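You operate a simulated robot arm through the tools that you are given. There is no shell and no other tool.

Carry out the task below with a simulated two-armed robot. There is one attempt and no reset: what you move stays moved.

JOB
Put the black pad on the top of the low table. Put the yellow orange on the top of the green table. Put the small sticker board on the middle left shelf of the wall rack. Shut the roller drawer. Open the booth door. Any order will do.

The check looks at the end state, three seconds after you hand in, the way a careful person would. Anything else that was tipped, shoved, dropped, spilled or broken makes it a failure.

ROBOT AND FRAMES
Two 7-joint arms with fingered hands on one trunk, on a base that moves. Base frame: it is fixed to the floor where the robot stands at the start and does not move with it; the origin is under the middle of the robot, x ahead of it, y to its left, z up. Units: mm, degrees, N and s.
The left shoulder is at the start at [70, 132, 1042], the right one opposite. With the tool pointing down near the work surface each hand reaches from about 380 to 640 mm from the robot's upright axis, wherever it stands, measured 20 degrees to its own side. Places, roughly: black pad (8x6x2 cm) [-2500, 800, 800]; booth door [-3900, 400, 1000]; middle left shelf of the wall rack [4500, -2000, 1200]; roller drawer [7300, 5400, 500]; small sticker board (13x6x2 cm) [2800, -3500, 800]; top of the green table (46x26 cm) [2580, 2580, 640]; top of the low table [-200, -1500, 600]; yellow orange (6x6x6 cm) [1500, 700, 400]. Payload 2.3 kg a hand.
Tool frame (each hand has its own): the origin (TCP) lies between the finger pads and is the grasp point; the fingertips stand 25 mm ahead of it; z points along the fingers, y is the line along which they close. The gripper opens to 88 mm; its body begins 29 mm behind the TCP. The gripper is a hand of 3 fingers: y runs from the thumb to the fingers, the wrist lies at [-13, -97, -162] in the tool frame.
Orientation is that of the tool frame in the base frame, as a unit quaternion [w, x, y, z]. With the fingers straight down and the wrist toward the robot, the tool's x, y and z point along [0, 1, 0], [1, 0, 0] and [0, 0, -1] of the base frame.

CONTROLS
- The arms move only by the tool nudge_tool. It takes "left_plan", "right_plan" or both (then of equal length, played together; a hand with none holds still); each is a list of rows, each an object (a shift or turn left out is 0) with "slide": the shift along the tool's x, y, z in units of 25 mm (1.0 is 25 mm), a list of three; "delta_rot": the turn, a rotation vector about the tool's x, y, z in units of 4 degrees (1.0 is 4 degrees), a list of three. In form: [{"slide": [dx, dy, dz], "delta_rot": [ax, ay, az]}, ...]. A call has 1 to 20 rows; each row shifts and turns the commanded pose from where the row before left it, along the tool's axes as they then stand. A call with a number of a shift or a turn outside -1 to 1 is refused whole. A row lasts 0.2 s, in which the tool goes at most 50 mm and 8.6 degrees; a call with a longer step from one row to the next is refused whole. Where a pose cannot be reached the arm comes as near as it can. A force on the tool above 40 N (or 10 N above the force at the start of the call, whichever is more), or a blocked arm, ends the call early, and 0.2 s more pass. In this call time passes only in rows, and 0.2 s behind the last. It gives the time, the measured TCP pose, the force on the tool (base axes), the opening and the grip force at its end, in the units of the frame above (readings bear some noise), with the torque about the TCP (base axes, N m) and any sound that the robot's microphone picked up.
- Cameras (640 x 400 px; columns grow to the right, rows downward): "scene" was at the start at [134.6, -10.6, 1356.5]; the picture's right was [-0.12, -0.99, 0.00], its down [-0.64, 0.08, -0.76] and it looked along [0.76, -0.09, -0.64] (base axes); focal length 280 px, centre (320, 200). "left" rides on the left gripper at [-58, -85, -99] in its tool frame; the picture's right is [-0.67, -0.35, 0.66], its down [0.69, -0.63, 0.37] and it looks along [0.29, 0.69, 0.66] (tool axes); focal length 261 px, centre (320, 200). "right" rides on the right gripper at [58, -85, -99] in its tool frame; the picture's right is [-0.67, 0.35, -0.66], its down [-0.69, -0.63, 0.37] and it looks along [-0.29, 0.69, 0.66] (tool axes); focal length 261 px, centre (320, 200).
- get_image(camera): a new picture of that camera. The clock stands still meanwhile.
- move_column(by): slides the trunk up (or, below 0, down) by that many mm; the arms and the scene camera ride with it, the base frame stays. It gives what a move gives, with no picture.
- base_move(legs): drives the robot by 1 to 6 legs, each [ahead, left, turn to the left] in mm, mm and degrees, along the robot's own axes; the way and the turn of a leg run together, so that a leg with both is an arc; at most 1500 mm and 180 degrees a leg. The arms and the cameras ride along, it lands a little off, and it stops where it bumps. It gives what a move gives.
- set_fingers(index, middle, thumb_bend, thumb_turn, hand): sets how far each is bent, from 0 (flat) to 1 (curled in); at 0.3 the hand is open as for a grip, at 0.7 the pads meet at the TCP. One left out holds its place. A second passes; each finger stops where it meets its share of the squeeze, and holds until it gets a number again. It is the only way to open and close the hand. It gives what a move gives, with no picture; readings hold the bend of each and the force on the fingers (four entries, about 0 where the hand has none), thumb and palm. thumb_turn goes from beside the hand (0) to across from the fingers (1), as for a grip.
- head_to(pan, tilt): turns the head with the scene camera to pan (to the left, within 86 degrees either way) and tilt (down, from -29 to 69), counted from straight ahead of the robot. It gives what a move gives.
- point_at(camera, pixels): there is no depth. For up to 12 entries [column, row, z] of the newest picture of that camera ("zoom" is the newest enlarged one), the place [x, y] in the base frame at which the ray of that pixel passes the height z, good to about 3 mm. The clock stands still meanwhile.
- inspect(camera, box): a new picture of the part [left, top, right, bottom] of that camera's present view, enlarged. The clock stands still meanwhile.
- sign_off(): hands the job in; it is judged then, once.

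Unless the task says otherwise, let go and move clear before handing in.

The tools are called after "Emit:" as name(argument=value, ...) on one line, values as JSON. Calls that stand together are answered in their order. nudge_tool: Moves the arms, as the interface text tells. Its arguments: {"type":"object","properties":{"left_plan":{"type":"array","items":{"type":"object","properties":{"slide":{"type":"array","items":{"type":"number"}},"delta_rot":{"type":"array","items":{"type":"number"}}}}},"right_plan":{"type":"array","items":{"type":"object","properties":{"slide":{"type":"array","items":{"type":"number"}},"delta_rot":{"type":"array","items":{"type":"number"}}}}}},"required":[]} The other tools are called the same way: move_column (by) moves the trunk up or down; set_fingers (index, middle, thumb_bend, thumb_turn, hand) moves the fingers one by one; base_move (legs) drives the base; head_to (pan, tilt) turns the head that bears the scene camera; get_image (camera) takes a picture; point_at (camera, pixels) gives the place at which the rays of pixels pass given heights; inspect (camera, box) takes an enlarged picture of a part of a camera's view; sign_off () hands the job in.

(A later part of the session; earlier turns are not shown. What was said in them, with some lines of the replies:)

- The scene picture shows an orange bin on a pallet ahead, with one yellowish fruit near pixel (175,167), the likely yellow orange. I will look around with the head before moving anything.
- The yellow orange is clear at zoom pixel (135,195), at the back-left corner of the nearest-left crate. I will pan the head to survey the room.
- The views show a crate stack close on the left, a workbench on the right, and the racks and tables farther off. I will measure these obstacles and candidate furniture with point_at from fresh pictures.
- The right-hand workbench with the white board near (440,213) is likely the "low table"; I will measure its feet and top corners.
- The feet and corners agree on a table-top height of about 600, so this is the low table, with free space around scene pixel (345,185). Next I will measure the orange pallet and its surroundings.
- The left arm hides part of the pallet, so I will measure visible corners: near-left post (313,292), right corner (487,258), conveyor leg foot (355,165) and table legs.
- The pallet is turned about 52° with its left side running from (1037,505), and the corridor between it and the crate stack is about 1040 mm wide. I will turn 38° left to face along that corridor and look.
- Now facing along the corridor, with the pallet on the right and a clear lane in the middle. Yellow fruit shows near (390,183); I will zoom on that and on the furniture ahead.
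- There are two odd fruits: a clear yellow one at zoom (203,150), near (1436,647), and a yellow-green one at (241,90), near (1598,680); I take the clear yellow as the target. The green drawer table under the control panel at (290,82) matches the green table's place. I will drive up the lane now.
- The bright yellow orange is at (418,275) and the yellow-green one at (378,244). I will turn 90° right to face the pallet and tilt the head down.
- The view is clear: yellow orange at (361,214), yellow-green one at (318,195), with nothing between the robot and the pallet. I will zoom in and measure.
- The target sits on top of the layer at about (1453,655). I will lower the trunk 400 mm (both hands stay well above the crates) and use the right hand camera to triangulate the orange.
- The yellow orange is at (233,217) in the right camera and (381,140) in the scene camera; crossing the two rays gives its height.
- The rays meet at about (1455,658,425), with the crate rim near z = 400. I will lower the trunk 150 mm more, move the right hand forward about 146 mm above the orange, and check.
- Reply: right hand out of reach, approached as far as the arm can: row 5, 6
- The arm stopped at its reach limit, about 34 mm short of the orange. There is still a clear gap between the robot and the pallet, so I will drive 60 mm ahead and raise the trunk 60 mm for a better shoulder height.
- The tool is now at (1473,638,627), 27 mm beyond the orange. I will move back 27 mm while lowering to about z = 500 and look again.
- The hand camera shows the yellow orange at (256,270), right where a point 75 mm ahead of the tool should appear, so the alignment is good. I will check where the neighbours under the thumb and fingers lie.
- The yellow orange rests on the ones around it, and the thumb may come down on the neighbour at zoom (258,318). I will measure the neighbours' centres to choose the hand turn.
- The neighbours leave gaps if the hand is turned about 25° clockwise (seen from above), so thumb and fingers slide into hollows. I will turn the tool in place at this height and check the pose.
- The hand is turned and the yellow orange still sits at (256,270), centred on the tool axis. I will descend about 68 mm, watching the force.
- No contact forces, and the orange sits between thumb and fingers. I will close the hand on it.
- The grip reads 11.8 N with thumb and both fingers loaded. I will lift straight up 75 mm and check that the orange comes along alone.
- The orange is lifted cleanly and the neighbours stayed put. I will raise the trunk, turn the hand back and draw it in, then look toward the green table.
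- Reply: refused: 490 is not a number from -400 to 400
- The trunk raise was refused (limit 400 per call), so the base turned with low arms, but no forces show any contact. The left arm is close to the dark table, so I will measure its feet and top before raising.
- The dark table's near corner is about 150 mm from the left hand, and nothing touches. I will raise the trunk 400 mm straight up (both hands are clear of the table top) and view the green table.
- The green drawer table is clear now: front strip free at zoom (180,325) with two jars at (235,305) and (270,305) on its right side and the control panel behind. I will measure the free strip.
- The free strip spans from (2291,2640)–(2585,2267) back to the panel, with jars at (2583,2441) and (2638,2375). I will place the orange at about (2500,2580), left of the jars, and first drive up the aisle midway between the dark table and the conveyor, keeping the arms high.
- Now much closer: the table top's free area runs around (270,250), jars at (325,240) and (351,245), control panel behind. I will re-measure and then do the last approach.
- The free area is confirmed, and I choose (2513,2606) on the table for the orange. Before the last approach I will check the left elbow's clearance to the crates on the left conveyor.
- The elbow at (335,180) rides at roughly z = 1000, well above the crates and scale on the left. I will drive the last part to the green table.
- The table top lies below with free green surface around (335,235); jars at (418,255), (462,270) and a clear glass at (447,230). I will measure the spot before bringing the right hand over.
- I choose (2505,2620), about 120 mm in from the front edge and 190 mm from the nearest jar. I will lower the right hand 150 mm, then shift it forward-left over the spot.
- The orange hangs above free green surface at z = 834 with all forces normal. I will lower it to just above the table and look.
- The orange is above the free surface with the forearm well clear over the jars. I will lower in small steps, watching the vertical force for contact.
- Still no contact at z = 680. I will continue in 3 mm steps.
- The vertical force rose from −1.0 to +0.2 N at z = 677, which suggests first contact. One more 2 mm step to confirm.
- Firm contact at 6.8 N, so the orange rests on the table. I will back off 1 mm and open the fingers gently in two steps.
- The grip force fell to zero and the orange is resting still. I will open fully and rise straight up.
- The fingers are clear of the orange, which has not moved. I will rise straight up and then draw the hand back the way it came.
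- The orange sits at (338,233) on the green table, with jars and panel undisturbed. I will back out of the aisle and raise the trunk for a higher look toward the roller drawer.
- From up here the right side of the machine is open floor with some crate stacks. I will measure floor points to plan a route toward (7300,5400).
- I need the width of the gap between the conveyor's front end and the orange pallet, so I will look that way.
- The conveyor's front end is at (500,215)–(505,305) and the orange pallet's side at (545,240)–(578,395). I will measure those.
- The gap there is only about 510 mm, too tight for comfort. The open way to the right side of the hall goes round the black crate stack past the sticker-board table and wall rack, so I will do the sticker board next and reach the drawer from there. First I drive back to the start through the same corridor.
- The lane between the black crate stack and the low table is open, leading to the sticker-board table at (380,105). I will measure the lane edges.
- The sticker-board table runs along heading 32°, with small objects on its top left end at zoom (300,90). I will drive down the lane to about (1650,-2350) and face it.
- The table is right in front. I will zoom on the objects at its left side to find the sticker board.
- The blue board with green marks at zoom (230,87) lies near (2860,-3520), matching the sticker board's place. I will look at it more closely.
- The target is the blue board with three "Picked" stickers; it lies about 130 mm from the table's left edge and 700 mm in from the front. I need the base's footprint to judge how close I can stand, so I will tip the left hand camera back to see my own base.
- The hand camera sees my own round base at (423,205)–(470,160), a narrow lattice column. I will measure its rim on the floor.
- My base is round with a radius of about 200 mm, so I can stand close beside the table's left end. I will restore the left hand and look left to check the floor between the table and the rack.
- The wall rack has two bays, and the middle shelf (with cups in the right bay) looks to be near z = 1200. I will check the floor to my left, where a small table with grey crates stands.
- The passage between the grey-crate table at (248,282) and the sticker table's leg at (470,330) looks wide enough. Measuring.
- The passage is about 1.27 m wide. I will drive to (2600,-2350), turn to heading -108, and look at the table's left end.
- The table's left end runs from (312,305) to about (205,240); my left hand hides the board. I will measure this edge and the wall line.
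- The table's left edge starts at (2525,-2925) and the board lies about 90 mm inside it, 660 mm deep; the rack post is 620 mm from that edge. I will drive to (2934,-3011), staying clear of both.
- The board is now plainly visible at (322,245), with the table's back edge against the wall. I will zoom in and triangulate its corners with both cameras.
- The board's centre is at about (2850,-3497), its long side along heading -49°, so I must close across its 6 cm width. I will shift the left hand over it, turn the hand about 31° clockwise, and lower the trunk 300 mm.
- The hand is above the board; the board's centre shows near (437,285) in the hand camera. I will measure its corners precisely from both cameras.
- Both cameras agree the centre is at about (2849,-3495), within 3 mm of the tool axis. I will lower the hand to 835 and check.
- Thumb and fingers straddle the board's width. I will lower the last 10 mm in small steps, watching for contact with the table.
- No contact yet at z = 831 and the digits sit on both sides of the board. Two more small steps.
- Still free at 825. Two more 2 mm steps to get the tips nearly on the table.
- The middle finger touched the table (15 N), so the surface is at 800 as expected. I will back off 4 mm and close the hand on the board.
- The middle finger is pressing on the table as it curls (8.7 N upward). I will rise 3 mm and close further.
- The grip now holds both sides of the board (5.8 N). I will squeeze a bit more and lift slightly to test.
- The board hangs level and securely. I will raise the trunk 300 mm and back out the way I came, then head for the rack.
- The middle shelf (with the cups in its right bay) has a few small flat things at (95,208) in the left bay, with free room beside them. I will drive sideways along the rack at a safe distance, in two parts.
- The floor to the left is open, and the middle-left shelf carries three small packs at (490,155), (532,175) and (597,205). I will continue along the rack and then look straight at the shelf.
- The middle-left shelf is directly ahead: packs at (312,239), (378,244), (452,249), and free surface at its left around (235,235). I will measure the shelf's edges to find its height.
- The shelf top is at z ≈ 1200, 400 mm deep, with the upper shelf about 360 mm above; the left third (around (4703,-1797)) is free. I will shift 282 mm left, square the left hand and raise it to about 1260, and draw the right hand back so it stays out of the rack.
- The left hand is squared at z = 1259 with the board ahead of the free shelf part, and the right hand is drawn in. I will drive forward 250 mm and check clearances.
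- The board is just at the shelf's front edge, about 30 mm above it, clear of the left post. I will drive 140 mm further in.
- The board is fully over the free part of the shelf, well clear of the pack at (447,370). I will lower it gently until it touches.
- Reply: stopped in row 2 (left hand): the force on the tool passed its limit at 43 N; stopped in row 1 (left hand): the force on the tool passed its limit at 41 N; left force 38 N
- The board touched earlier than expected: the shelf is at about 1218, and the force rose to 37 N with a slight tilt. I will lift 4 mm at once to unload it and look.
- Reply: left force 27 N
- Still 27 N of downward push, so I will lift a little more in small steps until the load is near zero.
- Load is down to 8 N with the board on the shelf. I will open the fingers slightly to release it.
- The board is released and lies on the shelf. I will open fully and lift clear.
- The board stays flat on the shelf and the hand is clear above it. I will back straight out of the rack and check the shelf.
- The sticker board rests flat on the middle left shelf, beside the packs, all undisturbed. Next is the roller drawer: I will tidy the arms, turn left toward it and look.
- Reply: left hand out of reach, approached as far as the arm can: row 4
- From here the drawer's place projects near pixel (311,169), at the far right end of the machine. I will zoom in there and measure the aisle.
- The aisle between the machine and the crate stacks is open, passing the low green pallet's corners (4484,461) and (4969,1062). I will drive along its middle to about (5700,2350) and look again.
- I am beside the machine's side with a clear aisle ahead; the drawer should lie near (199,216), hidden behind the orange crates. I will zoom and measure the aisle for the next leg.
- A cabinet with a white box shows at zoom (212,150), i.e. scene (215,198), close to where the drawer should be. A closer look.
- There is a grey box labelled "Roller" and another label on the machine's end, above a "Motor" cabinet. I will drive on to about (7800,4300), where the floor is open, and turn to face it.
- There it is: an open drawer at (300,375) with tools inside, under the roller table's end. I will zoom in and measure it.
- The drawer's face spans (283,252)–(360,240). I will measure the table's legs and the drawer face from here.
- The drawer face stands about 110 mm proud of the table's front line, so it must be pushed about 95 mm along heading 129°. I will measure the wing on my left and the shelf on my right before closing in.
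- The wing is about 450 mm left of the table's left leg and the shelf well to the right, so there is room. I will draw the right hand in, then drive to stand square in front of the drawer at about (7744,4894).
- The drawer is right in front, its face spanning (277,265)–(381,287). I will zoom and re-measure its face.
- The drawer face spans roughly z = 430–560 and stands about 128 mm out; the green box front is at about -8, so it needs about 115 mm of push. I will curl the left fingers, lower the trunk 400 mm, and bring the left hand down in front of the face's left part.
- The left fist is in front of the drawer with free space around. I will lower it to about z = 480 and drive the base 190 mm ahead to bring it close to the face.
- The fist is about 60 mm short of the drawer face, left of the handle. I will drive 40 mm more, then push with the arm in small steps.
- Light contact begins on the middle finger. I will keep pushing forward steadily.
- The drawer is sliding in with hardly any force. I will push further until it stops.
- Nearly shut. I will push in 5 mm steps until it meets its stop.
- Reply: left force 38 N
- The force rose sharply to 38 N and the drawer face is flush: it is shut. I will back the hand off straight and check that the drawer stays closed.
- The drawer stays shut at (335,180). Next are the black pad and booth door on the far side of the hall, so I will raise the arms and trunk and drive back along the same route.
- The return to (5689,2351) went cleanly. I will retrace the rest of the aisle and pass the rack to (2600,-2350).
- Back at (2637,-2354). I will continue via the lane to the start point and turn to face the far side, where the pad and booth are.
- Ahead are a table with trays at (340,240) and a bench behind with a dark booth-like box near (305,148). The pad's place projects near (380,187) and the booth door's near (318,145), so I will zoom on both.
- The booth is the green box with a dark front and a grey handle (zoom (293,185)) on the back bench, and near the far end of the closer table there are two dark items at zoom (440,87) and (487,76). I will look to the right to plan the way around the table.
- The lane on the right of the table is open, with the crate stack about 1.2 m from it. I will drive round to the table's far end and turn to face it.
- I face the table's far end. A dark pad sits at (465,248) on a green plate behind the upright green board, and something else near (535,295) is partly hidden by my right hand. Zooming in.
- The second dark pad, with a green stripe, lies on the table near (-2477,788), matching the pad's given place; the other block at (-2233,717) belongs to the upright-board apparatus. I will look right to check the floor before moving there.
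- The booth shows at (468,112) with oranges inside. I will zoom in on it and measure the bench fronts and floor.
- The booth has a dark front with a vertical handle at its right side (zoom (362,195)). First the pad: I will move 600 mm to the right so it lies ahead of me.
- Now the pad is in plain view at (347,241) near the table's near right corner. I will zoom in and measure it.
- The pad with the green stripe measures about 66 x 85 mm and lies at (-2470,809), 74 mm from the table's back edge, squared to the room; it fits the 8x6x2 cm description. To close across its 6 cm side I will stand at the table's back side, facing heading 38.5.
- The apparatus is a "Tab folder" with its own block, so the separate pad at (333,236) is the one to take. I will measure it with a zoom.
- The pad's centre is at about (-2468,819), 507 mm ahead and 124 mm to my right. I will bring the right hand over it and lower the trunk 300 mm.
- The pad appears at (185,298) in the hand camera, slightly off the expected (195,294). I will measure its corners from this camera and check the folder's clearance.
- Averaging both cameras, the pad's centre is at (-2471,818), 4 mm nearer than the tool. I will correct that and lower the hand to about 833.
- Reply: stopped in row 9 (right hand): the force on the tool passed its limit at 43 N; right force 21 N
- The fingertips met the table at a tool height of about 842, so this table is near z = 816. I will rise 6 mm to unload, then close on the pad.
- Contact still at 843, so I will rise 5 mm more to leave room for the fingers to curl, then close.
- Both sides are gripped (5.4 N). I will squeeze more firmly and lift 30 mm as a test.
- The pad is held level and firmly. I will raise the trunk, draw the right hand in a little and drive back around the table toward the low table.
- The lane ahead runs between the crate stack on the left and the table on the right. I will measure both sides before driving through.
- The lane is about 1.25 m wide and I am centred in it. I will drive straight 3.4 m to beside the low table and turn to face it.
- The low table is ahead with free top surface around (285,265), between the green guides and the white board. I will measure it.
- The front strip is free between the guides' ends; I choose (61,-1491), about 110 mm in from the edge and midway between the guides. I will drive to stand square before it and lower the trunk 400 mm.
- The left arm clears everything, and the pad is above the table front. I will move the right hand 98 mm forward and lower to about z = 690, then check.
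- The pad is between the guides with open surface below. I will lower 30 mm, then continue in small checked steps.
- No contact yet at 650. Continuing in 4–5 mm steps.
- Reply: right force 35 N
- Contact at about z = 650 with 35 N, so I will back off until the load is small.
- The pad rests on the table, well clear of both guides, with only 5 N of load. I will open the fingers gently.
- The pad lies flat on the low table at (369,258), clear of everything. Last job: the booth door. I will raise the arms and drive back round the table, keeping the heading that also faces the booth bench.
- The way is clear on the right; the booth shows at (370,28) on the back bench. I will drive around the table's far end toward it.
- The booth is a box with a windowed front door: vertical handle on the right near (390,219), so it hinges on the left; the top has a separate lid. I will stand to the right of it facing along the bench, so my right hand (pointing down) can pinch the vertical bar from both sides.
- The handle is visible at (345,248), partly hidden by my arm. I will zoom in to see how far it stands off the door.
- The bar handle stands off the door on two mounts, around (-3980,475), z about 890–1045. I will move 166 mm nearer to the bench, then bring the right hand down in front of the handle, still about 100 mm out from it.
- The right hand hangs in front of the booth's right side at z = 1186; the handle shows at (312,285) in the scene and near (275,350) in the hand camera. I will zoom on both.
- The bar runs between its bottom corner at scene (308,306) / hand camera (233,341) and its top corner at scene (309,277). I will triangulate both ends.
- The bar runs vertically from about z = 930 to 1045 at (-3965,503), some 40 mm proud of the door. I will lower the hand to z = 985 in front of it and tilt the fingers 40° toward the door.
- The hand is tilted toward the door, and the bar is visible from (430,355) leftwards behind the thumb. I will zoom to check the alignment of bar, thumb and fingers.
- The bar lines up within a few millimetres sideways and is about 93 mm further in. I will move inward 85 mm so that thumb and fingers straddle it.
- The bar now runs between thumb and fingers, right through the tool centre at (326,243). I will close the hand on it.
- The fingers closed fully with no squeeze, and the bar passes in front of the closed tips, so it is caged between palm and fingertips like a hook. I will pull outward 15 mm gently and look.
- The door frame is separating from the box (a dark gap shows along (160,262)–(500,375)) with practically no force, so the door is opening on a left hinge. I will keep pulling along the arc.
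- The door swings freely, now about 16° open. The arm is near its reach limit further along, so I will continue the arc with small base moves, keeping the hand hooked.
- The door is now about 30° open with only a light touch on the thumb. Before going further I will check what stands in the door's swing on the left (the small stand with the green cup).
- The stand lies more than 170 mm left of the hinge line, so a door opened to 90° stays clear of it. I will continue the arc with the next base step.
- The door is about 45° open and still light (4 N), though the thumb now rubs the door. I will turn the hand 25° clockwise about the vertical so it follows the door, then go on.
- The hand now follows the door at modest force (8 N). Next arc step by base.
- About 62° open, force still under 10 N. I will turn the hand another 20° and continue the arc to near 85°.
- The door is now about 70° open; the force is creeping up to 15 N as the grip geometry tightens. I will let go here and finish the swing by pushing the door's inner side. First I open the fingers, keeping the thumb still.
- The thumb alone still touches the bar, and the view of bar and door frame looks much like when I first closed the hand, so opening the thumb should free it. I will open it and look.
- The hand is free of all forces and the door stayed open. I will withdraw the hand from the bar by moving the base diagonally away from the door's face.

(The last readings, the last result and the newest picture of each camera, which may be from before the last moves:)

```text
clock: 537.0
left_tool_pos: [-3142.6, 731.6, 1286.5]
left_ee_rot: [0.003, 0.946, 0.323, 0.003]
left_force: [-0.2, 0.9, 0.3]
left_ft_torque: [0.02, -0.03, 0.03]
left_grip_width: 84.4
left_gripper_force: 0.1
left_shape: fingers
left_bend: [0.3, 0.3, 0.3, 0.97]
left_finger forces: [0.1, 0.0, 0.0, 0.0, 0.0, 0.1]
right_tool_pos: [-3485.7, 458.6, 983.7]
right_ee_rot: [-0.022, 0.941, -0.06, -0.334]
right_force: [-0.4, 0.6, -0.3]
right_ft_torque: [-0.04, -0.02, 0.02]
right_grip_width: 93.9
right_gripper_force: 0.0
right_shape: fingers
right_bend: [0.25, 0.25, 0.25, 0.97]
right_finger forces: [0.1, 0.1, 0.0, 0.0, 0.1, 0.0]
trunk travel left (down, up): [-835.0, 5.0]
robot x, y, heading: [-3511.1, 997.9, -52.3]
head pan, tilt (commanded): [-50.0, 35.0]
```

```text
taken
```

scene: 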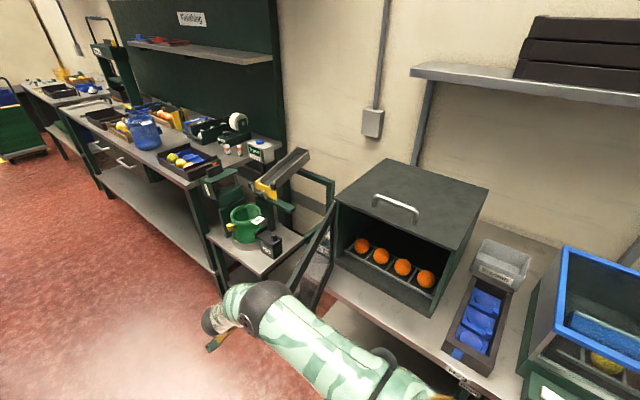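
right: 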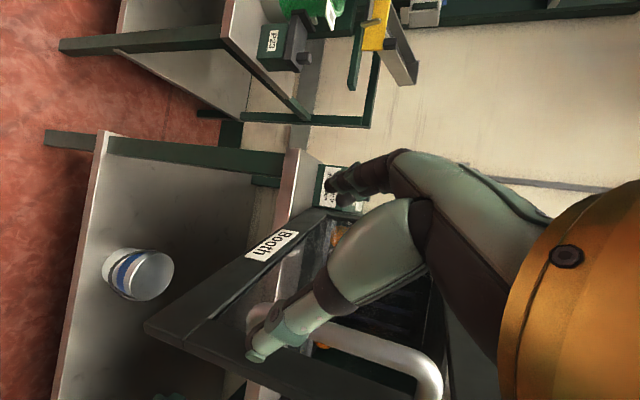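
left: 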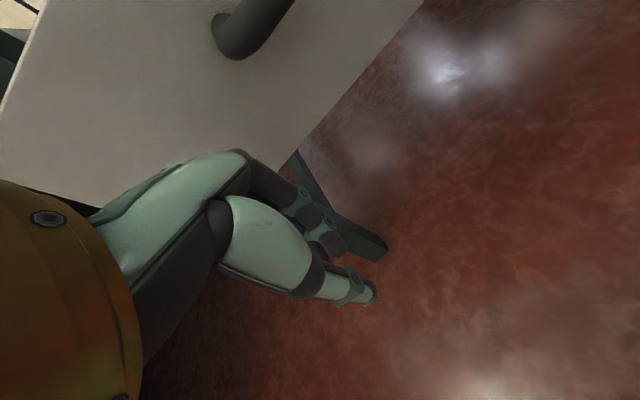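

The bar is clear of the hand and the door has stayed open. I will move 160 mm further from the bench so the whole hand is clear, then look at the door.

Emit:
base_move(legs=[[20, 160, 0]])

Emit:
nudge_tool(right_plan=[{"delta_rot": [-0.643, 0, -0.766]}, {"delta_rot": [-0.643, 0, -0.766]}, {"delta_rot": [-0.643, 0, -0.766]}, {"delta_rot": [-0.643, 0, -0.766]}, {"delta_rot": [-0.643, 0, -0.766]}, {"delta_rot": [-0.643, 0, -0.766]}, {"delta_rot": [-0.643, 0, -0.766]}, {"delta_rot": [-0.643, 0, -0.766]}, {"delta_rot": [-0.643, 0, -0.766]}, {"delta_rot": [-0.643, 0, -0.766]}, {"delta_rot": [-0.643, 0, -0.766]}])

Emit:
get_image(camera="scene")

Emit:
get_image(camera="right")

```text
clock: 538.4
left_tool_pos: [-3001.2, 809.8, 1283.6]
left_ee_rot: [0.001, 0.947, 0.323, 0.001]
left_force: [-0.5, 0.2, 0.8]
left_ft_torque: [0.02, -0.01, 0.02]
left_grip_width: 84.4
left_gripper_force: 0.0
left_shape: fingers
left_bend: [0.3, 0.3, 0.3, 0.97]
left_finger forces: [0.0, 0.0, 0.1, 0.0, 0.0, 0.1]
right_tool_pos: [-3346.7, 537.5, 982.6]
right_ee_rot: [-0.023, 0.94, -0.06, -0.336]
right_force: [0.6, -0.3, -0.9]
right_ft_torque: [-0.04, -0.01, 0.0]
right_grip_width: 94.2
right_gripper_force: 0.1
right_shape: fingers
right_bend: [0.25, 0.25, 0.25, 0.97]
right_finger forces: [0.0, 0.1, 0.1, 0.0, 0.0, 0.0]
trunk travel left (down, up): [-835.0, 5.0]
robot x, y, heading: [-3371.6, 1086.2, -52.3]
head pan, tilt (commanded): [-50.0, 35.0]
```

```text
clock: 540.8
left_tool_pos: [-2998.2, 811.6, 1284.9]
left_ee_rot: [0.001, 0.947, 0.322, 0.0]
left_force: [-0.1, -0.1, -0.1]
left_ft_torque: [-0.01, -0.02, 0.01]
left_grip_width: 84.3
left_gripper_force: 0.1
left_shape: fingers
left_bend: [0.3, 0.3, 0.3, 0.97]
left_finger forces: [0.1, 0.0, 0.0, 0.0, 0.0, 0.0]
right_tool_pos: [-3343.9, 538.1, 982.1]
right_ee_rot: [0.108, 0.894, 0.295, -0.32]
right_force: [-0.2, 0.5, -0.4]
right_ft_torque: [0.0, -0.01, -0.01]
right_grip_width: 93.9
right_gripper_force: 0.1
right_shape: fingers
right_bend: [0.25, 0.25, 0.25, 0.97]
right_finger forces: [0.0, 0.0, 0.0, 0.0, 0.0, 0.0]
trunk travel left (down, up): [-835.0, 5.0]
robot x, y, heading: [-3378.1, 1082.3, -52.7]
head pan, tilt (commanded): [-50.0, 35.0]
```

```text
taken
```

scene: 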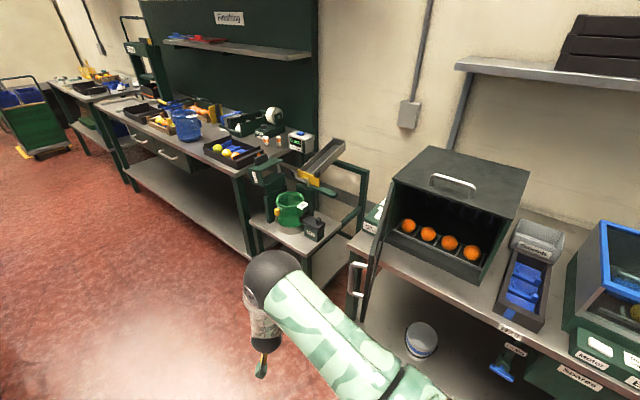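

```text
taken
```

right: 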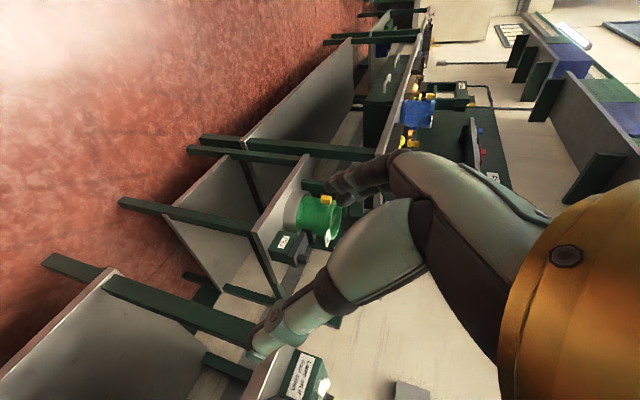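

The door stands open at roughly 70°, edge-on at (368,262) with its handle at (357,278). To open it fully I will right the hand, raise it above the door, and come to the door's inner side for a gentle push.

Emit:
nudge_tool(right_plan=[{"delta_rot": [0, 1, 0]}, {"delta_rot": [0, 1, 0]}, {"delta_rot": [0, 1, 0]}, {"delta_rot": [0, 1, 0]}, {"delta_rot": [0, 1, 0]}, {"delta_rot": [0, 1, 0]}, {"delta_rot": [0, 1, 0]}, {"delta_rot": [0, 1, 0]}, {"delta_rot": [0, 1, 0]}, {"delta_rot": [0, 1, 0]}, {"slide": [0.4, -0.4, -1]}, {"slide": [0.4, -0.4, -1]}, {"slide": [0.4, -0.4, -1]}, {"slide": [0.4, -0.4, -1]}, {"slide": [0.4, -0.4, -1]}, {"slide": [0.4, -0.4, -1]}, {"slide": [0.4, -0.4, -1]}, {"slide": [0.4, -0.4, -1]}, {"slide": [0.4, -0.4, -1]}, {"slide": [0.4, -0.4, -1]}])

Emit:
set_fingers(hand="right", index=0.75, middle=0.75, thumb_bend=0.5)

Emit:
base_move(legs=[[-102, 0, 0], [0, -383, 0]])

Emit:
get_image(camera="scene")

```text
clock: 545.0
left_tool_pos: [-2998.2, 812.1, 1285.3]
left_ee_rot: [0.0, 0.946, 0.323, -0.001]
left_force: [0.6, -0.2, -0.5]
left_ft_torque: [-0.02, -0.03, 0.03]
left_grip_width: 84.4
left_gripper_force: 0.0
left_shape: fingers
left_bend: [0.3, 0.3, 0.3, 0.97]
left_finger forces: [0.0, 0.0, 0.0, 0.0, 0.0, 0.0]
right_tool_pos: [-3339.3, 646.0, 1164.7]
right_ee_rot: [-0.016, 0.952, 0.305, -0.014]
right_force: [0.5, -0.1, -0.2]
right_ft_torque: [-0.01, 0.01, 0.02]
right_grip_width: 94.0
right_gripper_force: 0.0
right_shape: fingers
right_bend: [0.25, 0.25, 0.25, 0.97]
right_finger forces: [0.0, 0.0, 0.0, 0.0, 0.0, 0.0]
right hand out of reach, approached as far as the arm can: row 18, 19, 20
trunk travel left (down, up): [-835.0, 5.0]
robot x, y, heading: [-3371.5, 1082.9, -52.4]
head pan, tilt (commanded): [-50.0, 35.0]
```

```text
clock: 546.0
left_tool_pos: [-2997.2, 812.2, 1284.8]
left_ee_rot: [0.0, 0.947, 0.322, -0.001]
left_force: [-1.2, -0.1, 0.0]
left_ft_torque: [-0.02, 0.0, -0.02]
left_grip_width: 84.6
left_gripper_force: 0.1
left_shape: fingers
left_bend: [0.3, 0.3, 0.3, 0.97]
left_finger forces: [0.0, 0.1, 0.0, 0.0, 0.0, 0.0]
right_tool_pos: [-3339.0, 646.2, 1164.3]
right_ee_rot: [-0.017, 0.952, 0.305, -0.014]
right_force: [-0.2, -1.2, 0.0]
right_ft_torque: [-0.04, -0.01, 0.02]
right_grip_width: 12.6
right_gripper_force: 0.1
right_shape: fingers
right_bend: [0.75, 0.75, 0.5, 0.97]
right_finger forces: [0.1, 0.0, 0.0, 0.0, 0.0, 0.0]
trunk travel left (down, up): [-835.0, 5.0]
robot x, y, heading: [-3373.9, 1084.6, -52.4]
head pan, tilt (commanded): [-50.0, 35.0]
```

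```text
clock: 549.2
left_tool_pos: [-3362.9, 658.1, 1284.2]
left_ee_rot: [0.001, 0.947, 0.323, -0.002]
left_force: [0.2, 0.5, -1.2]
left_ft_torque: [0.0, 0.03, -0.02]
left_grip_width: 84.4
left_gripper_force: 0.1
left_shape: fingers
left_bend: [0.3, 0.3, 0.3, 0.97]
left_finger forces: [0.0, 0.0, 0.0, 0.0, 0.0, 0.0]
right_tool_pos: [-3703.6, 492.5, 1165.1]
right_ee_rot: [-0.016, 0.952, 0.306, -0.014]
right_force: [0.3, 0.8, 0.1]
right_ft_torque: [-0.01, 0.01, 0.02]
right_grip_width: 12.4
right_gripper_force: 0.0
right_shape: fingers
right_bend: [0.75, 0.75, 0.5, 0.97]
right_finger forces: [0.1, 0.1, 0.0, 0.0, 0.0, 0.0]
trunk travel left (down, up): [-835.0, 5.0]
robot x, y, heading: [-3741.3, 929.4, -52.1]
head pan, tilt (commanded): [-50.0, 35.0]
```

```text
taken
```

scene: 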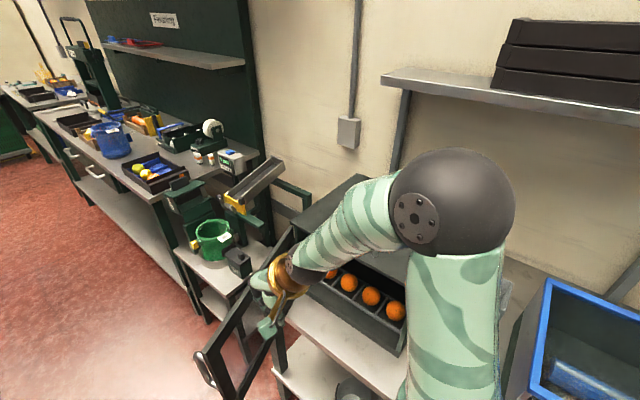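

The fist is on the door's inner side at (285,290), above the door's top edge. I will lower it to mid-door height beside the inner face.

Emit:
nudge_tool(right_plan=[{"slide": [0, 0, 1]}, {"slide": [0, 0, 1]}, {"slide": [0, 0, 1]}, {"slide": [0, 0, 1]}, {"slide": [0, 0, 1]}, {"slide": [0, 0, 1]}, {"slide": [0, 0, 1]}])

Emit:
get_image(camera="scene")

Emit:
get_image(camera="right")

```text
clock: 550.8
left_tool_pos: [-3364.5, 657.5, 1283.7]
left_ee_rot: [0.001, 0.946, 0.323, -0.001]
left_force: [0.2, 0.7, -0.7]
left_ft_torque: [-0.01, 0.03, -0.01]
left_grip_width: 84.3
left_gripper_force: 0.1
left_shape: fingers
left_bend: [0.3, 0.3, 0.3, 0.97]
left_finger forces: [0.0, 0.1, 0.0, 0.0, 0.0, 0.0]
right_tool_pos: [-3712.9, 493.5, 989.6]
right_ee_rot: [-0.017, 0.952, 0.307, -0.013]
right_force: [0.1, 0.5, 0.2]
right_ft_torque: [0.03, 0.02, 0.01]
right_grip_width: 12.3
right_gripper_force: 0.1
right_shape: fingers
right_bend: [0.75, 0.75, 0.5, 0.97]
right_finger forces: [0.0, 0.1, 0.0, 0.0, 0.0, 0.0]
trunk travel left (down, up): [-835.0, 5.0]
robot x, y, heading: [-3742.4, 924.5, -52.1]
head pan, tilt (commanded): [-50.0, 35.0]
```

```text
taken
```

scene: 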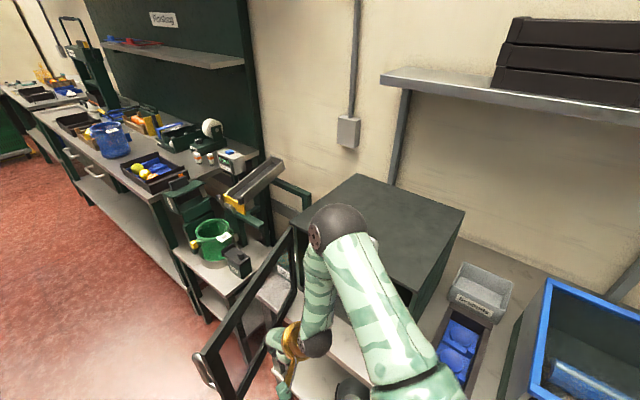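

```text
taken
```

right: 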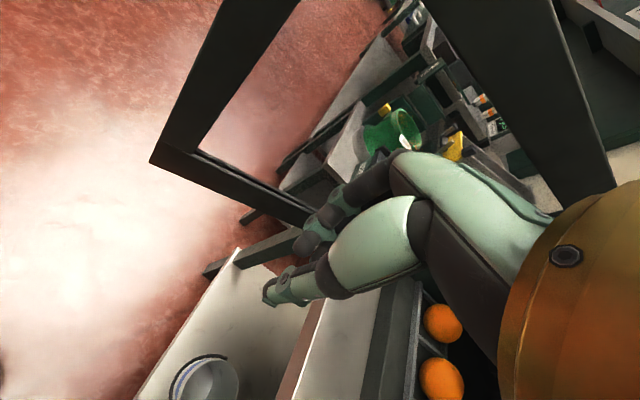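

The fist is beside the door's inner face. I will shift it 95 mm outward so it presses on the solid free stile rather than the window, then look before pushing.

Emit:
nudge_tool(right_plan=[{"slide": [0.95, 0, 0]}, {"slide": [0.95, 0, 0]}, {"slide": [0.95, 0, 0]}, {"slide": [0.95, 0, 0]}])

Emit:
get_image(camera="right")

Emit:
inspect(camera="scene", box=[170, 200, 400, 400])

```text
clock: 551.8
left_tool_pos: [-3365.1, 657.1, 1284.7]
left_ee_rot: [0.0, 0.946, 0.323, -0.002]
left_force: [-0.8, -0.2, 0.0]
left_ft_torque: [-0.02, -0.03, -0.01]
left_grip_width: 84.5
left_gripper_force: 0.0
left_shape: fingers
left_bend: [0.3, 0.3, 0.3, 0.97]
left_finger forces: [0.0, 0.1, 0.1, 0.1, 0.0, 0.0]
right_tool_pos: [-3633.8, 552.2, 989.4]
right_ee_rot: [-0.017, 0.952, 0.307, -0.014]
right_force: [0.1, 0.0, 0.1]
right_ft_torque: [0.0, 0.01, -0.01]
right_grip_width: 12.4
right_gripper_force: 0.1
right_shape: fingers
right_bend: [0.75, 0.75, 0.5, 0.97]
right_finger forces: [0.0, 0.1, 0.0, 0.0, 0.0, 0.0]
trunk travel left (down, up): [-835.0, 5.0]
robot x, y, heading: [-3740.9, 927.8, -52.5]
head pan, tilt (commanded): [-50.0, 35.0]
```

```text
taken
```

right: 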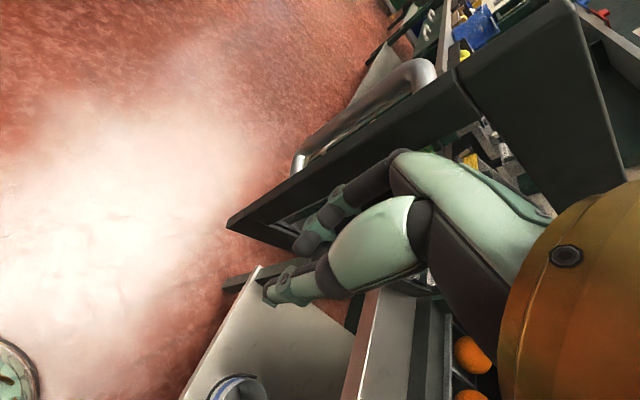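

```text
2.00 times, centred on (285, 300) of scene
```

zoom: 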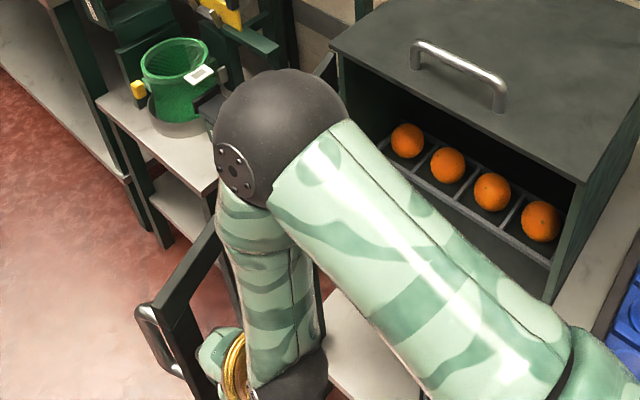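

The fist is now beside the solid free stile (from (230,225) to (480,80) in the hand camera). I will push it gently away from me, 48 mm first.

Emit:
nudge_tool(right_plan=[{"slide": [0, 0.4, 0]}, {"slide": [0, 0.4, 0]}, {"slide": [0, 0.4, 0]}, {"slide": [0, 0.4, 0]}, {"slide": [0, 0.4, 0]}, {"slide": [0, 0.4, 0]}])

Emit:
get_image(camera="right")

Emit:
get_image(camera="scene")

```text
clock: 553.2
left_tool_pos: [-3363.7, 657.5, 1283.3]
left_ee_rot: [0.0, 0.947, 0.323, 0.0]
left_force: [0.2, 0.5, 0.3]
left_ft_torque: [-0.01, -0.01, -0.01]
left_grip_width: 84.3
left_gripper_force: 0.0
left_shape: fingers
left_bend: [0.3, 0.3, 0.3, 0.97]
left_finger forces: [0.0, 0.0, 0.0, 0.1, 0.1, 0.1]
right_tool_pos: [-3600.0, 502.4, 984.6]
right_ee_rot: [-0.016, 0.952, 0.306, -0.013]
right_force: [-1.2, 0.1, -0.6]
right_ft_torque: [0.03, 0.02, -0.04]
right_grip_width: 12.4
right_gripper_force: 0.4
right_shape: fingers
right_bend: [0.75, 0.75, 0.5, 0.97]
right_finger forces: [0.2, 0.0, 0.1, 0.1, 0.0, 0.0]
trunk travel left (down, up): [-835.0, 5.0]
robot x, y, heading: [-3739.9, 929.8, -52.2]
head pan, tilt (commanded): [-50.0, 35.0]
```

```text
taken
```

right: 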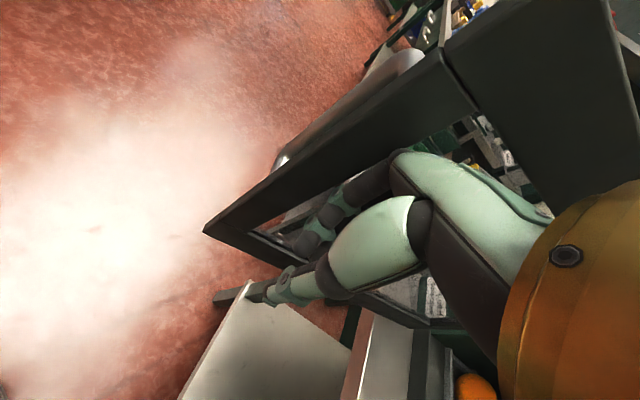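

```text
taken
```

scene: 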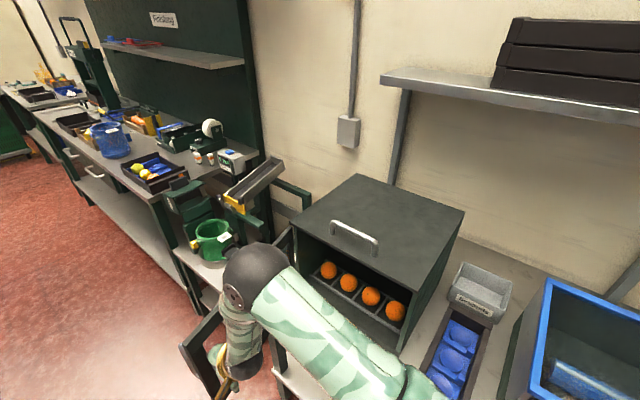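

Only about 1 N so far; I will push a further 40 mm and compare the door's position.

Emit:
nudge_tool(right_plan=[{"slide": [0, 0.4, 0]}, {"slide": [0, 0.4, 0]}, {"slide": [0, 0.4, 0]}, {"slide": [0, 0.4, 0]}])

Emit:
get_image(camera="right")

Emit:
inspect(camera="scene", box=[150, 200, 380, 400])

```text
clock: 554.2
left_tool_pos: [-3364.2, 657.7, 1283.1]
left_ee_rot: [0.0, 0.946, 0.323, 0.0]
left_force: [0.1, 0.0, 0.1]
left_ft_torque: [-0.01, 0.0, -0.03]
left_grip_width: 84.4
left_gripper_force: 0.0
left_shape: fingers
left_bend: [0.3, 0.3, 0.3, 0.97]
left_finger forces: [0.0, 0.0, 0.1, 0.1, 0.1, 0.0]
right_tool_pos: [-3576.2, 469.2, 983.9]
right_ee_rot: [-0.017, 0.951, 0.307, -0.014]
right_force: [0.1, 0.4, -0.3]
right_ft_torque: [0.0, -0.01, 0.01]
right_grip_width: 12.1
right_gripper_force: 0.0
right_shape: fingers
right_bend: [0.75, 0.75, 0.5, 0.97]
right_finger forces: [0.0, 0.1, 0.0, 0.1, 0.0, 0.1]
trunk travel left (down, up): [-835.0, 5.0]
robot x, y, heading: [-3742.3, 927.5, -52.2]
head pan, tilt (commanded): [-50.0, 35.0]
```

```text
taken
```

right: 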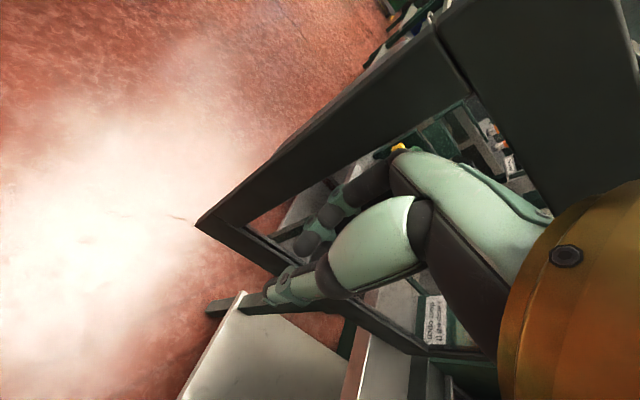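

```text
2.00 times, centred on (265, 300) of scene
```

zoom: 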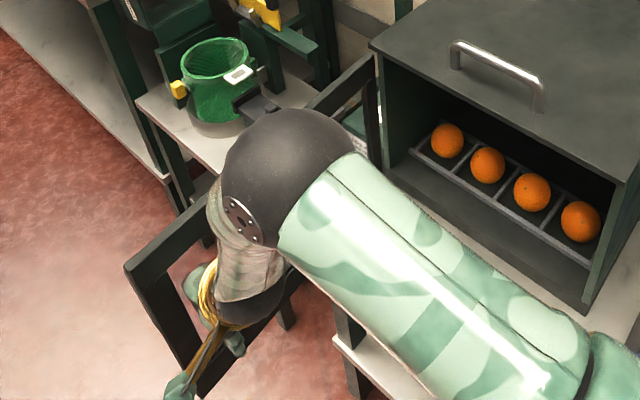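

The door swings easily ahead of the fist. I will measure its free top corner at scene (168,331) to get the present angle.

Emit:
point_at(camera="scene", pixels=[[168, 331, 1100], [168, 331, 1070], [292, 229, 1100], [290, 232, 1080]])

```text
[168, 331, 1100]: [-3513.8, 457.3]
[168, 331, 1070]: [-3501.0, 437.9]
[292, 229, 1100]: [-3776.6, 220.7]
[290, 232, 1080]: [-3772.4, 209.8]
```

The door's free edge now lies about 87° from closed, so it is fully open. I will draw the fist back from it, raise it and move away.

Emit:
nudge_tool(right_plan=[{"slide": [0, -0.6, 0]}, {"slide": [0, -0.8, 0]}, {"slide": [0, -0.8, 0]}, {"slide": [0, -0.8, 0]}, {"slide": [0, -0.8, 0]}, {"slide": [0, 0, -1]}, {"slide": [0, 0, -1]}, {"slide": [0, 0, -1]}, {"slide": [0, 0, -1]}, {"slide": [0, 0, -1]}, {"slide": [0, 0, -1]}, {"slide": [0, 0, -1]}, {"slide": [0, 0, -1]}])

Emit:
get_image(camera="scene")

```text
clock: 557.0
left_tool_pos: [-3364.7, 656.8, 1284.5]
left_ee_rot: [0.0, 0.946, 0.323, -0.001]
left_force: [-0.3, 0.3, 0.7]
left_ft_torque: [0.02, -0.02, 0.01]
left_grip_width: 84.5
left_gripper_force: 0.0
left_shape: fingers
left_bend: [0.3, 0.3, 0.3, 0.97]
left_finger forces: [0.0, 0.1, 0.0, 0.0, 0.0, 0.1]
right_tool_pos: [-3625.2, 548.8, 1177.8]
right_ee_rot: [-0.032, 0.949, 0.312, -0.012]
right_force: [1.8, -0.2, 0.2]
right_ft_torque: [0.03, 0.0, -0.01]
right_grip_width: 12.1
right_gripper_force: 0.1
right_shape: fingers
right_bend: [0.75, 0.75, 0.5, 0.97]
right_finger forces: [0.1, 0.0, 0.0, 0.0, 0.0, 0.0]
right hand out of reach, approached as far as the arm can: row 13
trunk travel left (down, up): [-835.0, 5.0]
robot x, y, heading: [-3738.0, 928.2, -52.3]
head pan, tilt (commanded): [-50.0, 35.0]
```

```text
taken
```

scene: 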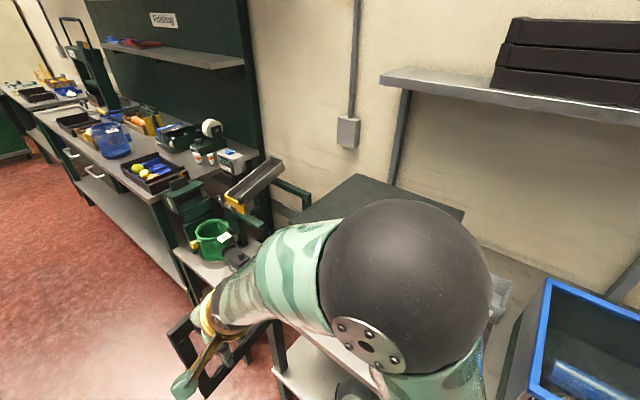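

The hand is above and clear of the door. I will back the base away from the bench and take a full look at the booth.

Emit:
base_move(legs=[[-150, 100, 0], [0, 500, 0]])

Emit:
head_to(pan=-65, tilt=25)

Emit:
get_image(camera="scene")

```text
clock: 561.1
left_tool_pos: [-2978.7, 1148.6, 1285.3]
left_ee_rot: [0.0, 0.946, 0.324, 0.001]
left_force: [-0.1, -0.5, -0.1]
left_ft_torque: [-0.03, -0.05, 0.01]
left_grip_width: 84.2
left_gripper_force: 0.0
left_shape: fingers
left_bend: [0.3, 0.3, 0.3, 0.97]
left_finger forces: [0.1, 0.0, 0.1, 0.0, 0.0, 0.0]
right_tool_pos: [-3237.8, 1039.0, 1178.0]
right_ee_rot: [-0.032, 0.949, 0.313, -0.011]
right_force: [0.3, -0.4, -0.2]
right_ft_torque: [0.03, -0.04, -0.02]
right_grip_width: 12.1
right_gripper_force: 0.0
right_shape: fingers
right_bend: [0.75, 0.75, 0.5, 0.97]
right_finger forces: [0.0, 0.0, 0.0, 0.1, 0.1, 0.0]
trunk travel left (down, up): [-835.0, 5.0]
robot x, y, heading: [-3353.4, 1417.2, -52.2]
head pan, tilt (commanded): [-50.0, 35.0]
```

```text
clock: 561.9
left_tool_pos: [-2978.0, 1149.5, 1285.0]
left_ee_rot: [0.0, 0.946, 0.325, -0.001]
left_force: [0.5, -0.2, 0.3]
left_ft_torque: [0.0, -0.01, 0.01]
left_grip_width: 84.4
left_gripper_force: 0.2
left_shape: fingers
left_bend: [0.3, 0.3, 0.3, 0.97]
left_finger forces: [0.0, 0.0, 0.1, 0.1, 0.0, 0.0]
right_tool_pos: [-3238.2, 1040.5, 1177.8]
right_ee_rot: [-0.033, 0.949, 0.313, -0.012]
right_force: [0.4, 0.1, -0.9]
right_ft_torque: [-0.02, -0.06, 0.03]
right_grip_width: 12.4
right_gripper_force: 0.0
right_shape: fingers
right_bend: [0.75, 0.75, 0.5, 0.97]
right_finger forces: [0.0, 0.0, 0.1, 0.0, 0.0, 0.0]
trunk travel left (down, up): [-835.0, 5.0]
robot x, y, heading: [-3354.8, 1422.9, -52.2]
head pan, tilt (commanded): [-65.0, 25.0]
```

```text
taken
```

scene: 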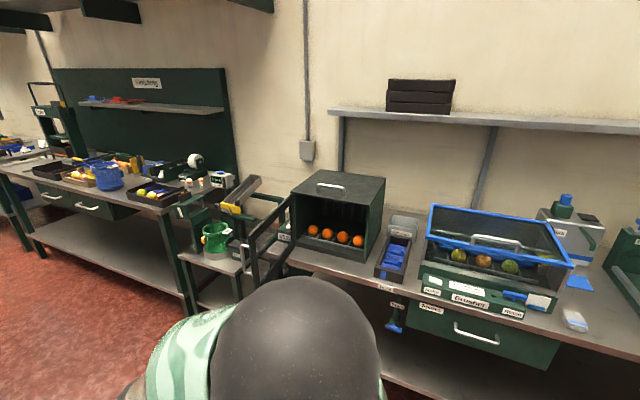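

Emit:
inspect(camera="scene", box=[200, 150, 440, 310])

Emit:
point_at(camera="scene", pixels=[[243, 240, 1100], [290, 195, 1100], [256, 285, 845]])

```text
2.50 times, centred on (320, 230) of scene
```

zoom: 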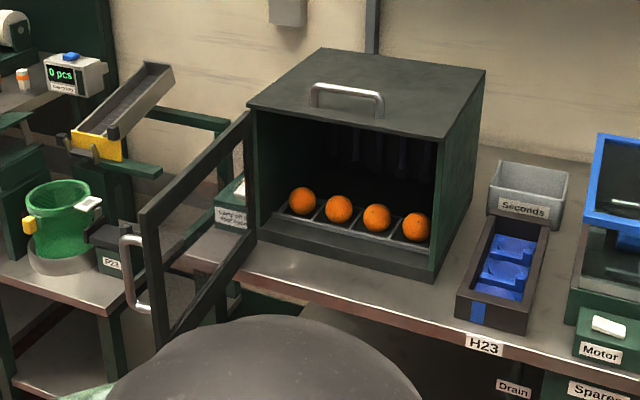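

```text
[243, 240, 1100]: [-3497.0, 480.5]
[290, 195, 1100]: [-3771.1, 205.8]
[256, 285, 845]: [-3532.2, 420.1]
```

The door stands open at about 85–90° with the oranges and everything around undisturbed. I will let a little time pass with a head move and confirm the door does not drift.

Emit:
head_to(pan=-60, tilt=28)

Emit:
set_fingers(hand="right", index=0.3, middle=0.3, thumb_bend=0.3)

Emit:
head_to(pan=-65, tilt=25)

Emit:
inspect(camera="scene", box=[200, 150, 440, 310])

```text
clock: 562.5
left_tool_pos: [-2976.4, 1150.7, 1284.2]
left_ee_rot: [0.0, 0.946, 0.324, -0.001]
left_force: [-0.8, -0.4, -0.7]
left_ft_torque: [-0.01, 0.0, 0.0]
left_grip_width: 84.4
left_gripper_force: 0.1
left_shape: fingers
left_bend: [0.3, 0.3, 0.3, 0.97]
left_finger forces: [0.0, 0.0, 0.0, 0.1, 0.0, 0.0]
right_tool_pos: [-3237.6, 1040.7, 1178.6]
right_ee_rot: [-0.032, 0.949, 0.312, -0.012]
right_force: [0.4, 0.3, -0.4]
right_ft_torque: [-0.03, 0.03, 0.0]
right_grip_width: 12.2
right_gripper_force: 0.0
right_shape: fingers
right_bend: [0.75, 0.75, 0.5, 0.97]
right_finger forces: [0.1, 0.0, 0.1, 0.0, 0.0, 0.1]
trunk travel left (down, up): [-835.0, 5.0]
robot x, y, heading: [-3351.2, 1421.0, -52.2]
head pan, tilt (commanded): [-60.0, 28.0]
```

```text
clock: 563.5
left_tool_pos: [-2978.0, 1149.7, 1283.8]
left_ee_rot: [0.0, 0.946, 0.324, -0.002]
left_force: [-0.2, -0.1, 0.5]
left_ft_torque: [-0.02, -0.03, 0.01]
left_grip_width: 84.5
left_gripper_force: 0.1
left_shape: fingers
left_bend: [0.3, 0.3, 0.3, 0.97]
left_finger forces: [0.0, 0.0, 0.1, 0.1, 0.0, 0.1]
right_tool_pos: [-3237.5, 1039.4, 1177.3]
right_ee_rot: [-0.032, 0.949, 0.313, -0.011]
right_force: [0.6, -0.3, 0.4]
right_ft_torque: [0.01, -0.02, -0.01]
right_grip_width: 84.2
right_gripper_force: 0.0
right_shape: fingers
right_bend: [0.3, 0.3, 0.3, 0.97]
right_finger forces: [0.0, 0.0, 0.1, 0.0, 0.0, 0.0]
trunk travel left (down, up): [-835.0, 5.0]
robot x, y, heading: [-3351.6, 1420.2, -51.9]
head pan, tilt (commanded): [-60.0, 28.0]
```

```text
clock: 564.2
left_tool_pos: [-2976.4, 1150.3, 1283.7]
left_ee_rot: [0.001, 0.946, 0.324, -0.001]
left_force: [-0.1, 0.2, 0.2]
left_ft_torque: [-0.01, -0.01, -0.01]
left_grip_width: 84.4
left_gripper_force: 0.0
left_shape: fingers
left_bend: [0.3, 0.3, 0.3, 0.97]
left_finger forces: [0.1, 0.0, 0.0, 0.0, 0.0, 0.0]
right_tool_pos: [-3237.2, 1039.1, 1178.0]
right_ee_rot: [-0.033, 0.949, 0.312, -0.011]
right_force: [0.2, -0.1, 1.3]
right_ft_torque: [0.01, 0.01, 0.0]
right_grip_width: 84.3
right_gripper_force: 0.2
right_shape: fingers
right_bend: [0.3, 0.3, 0.3, 0.97]
right_finger forces: [0.1, 0.0, 0.0, 0.1, 0.1, 0.0]
trunk travel left (down, up): [-835.0, 5.0]
robot x, y, heading: [-3352.5, 1420.9, -52.3]
head pan, tilt (commanded): [-65.0, 25.0]
```

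```text
2.50 times, centred on (320, 230) of scene
```

zoom: 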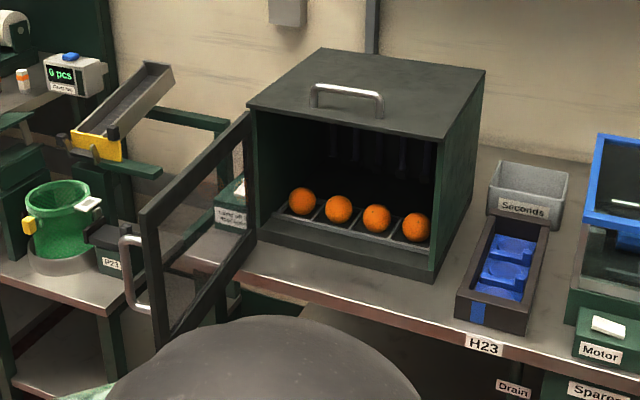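

The door has not moved between the two pictures and stands fully open. I saw each of the other jobs finished and at rest before leaving it: orange on the green table, board on the middle left shelf, drawer shut, pad on the low table. Both hands are empty and clear, so I will hand in.

Emit:
sign_off()

```text
The job is handed in.
```

I finished all five jobs and handed in. I looked at each one after finishing it and it was in place and still, but I didn't go back to the first four before handing in.

- **Yellow orange:** it sits on the free front part of the green table, to the left of the jars. The crate held two off-colour fruits. I took the clear yellow one and left the yellow-green one.
- **Small sticker board:** it lies flat at the left end of the middle left shelf, beside the three packs. It touched the shelf about 18 mm higher than I expected, so the hand pressed at up to about 43 N before I eased off. Neither the board nor the packs shifted.
- **Roller drawer:** I pushed it in until it hit its stop, and it stayed flush when I backed away.
- **Black pad:** it lies flat on the low table, between the green guides. I took the loose pad with the green stripe and left the similar block on the tab folder. The fingertips hit the table at about 43 N when I picked the pad up, and it was pressed at about 35 N when I set it down. Nothing moved either time.
- **Booth door:** it is open to roughly 85° and didn't drift while I watched. The oranges inside and the things around the booth were undisturbed.

Early on, a trunk lift was refused, so the robot turned beside the dark table with its arms low. The force readings showed no contact, and I saw nothing knocked or moved at any point.
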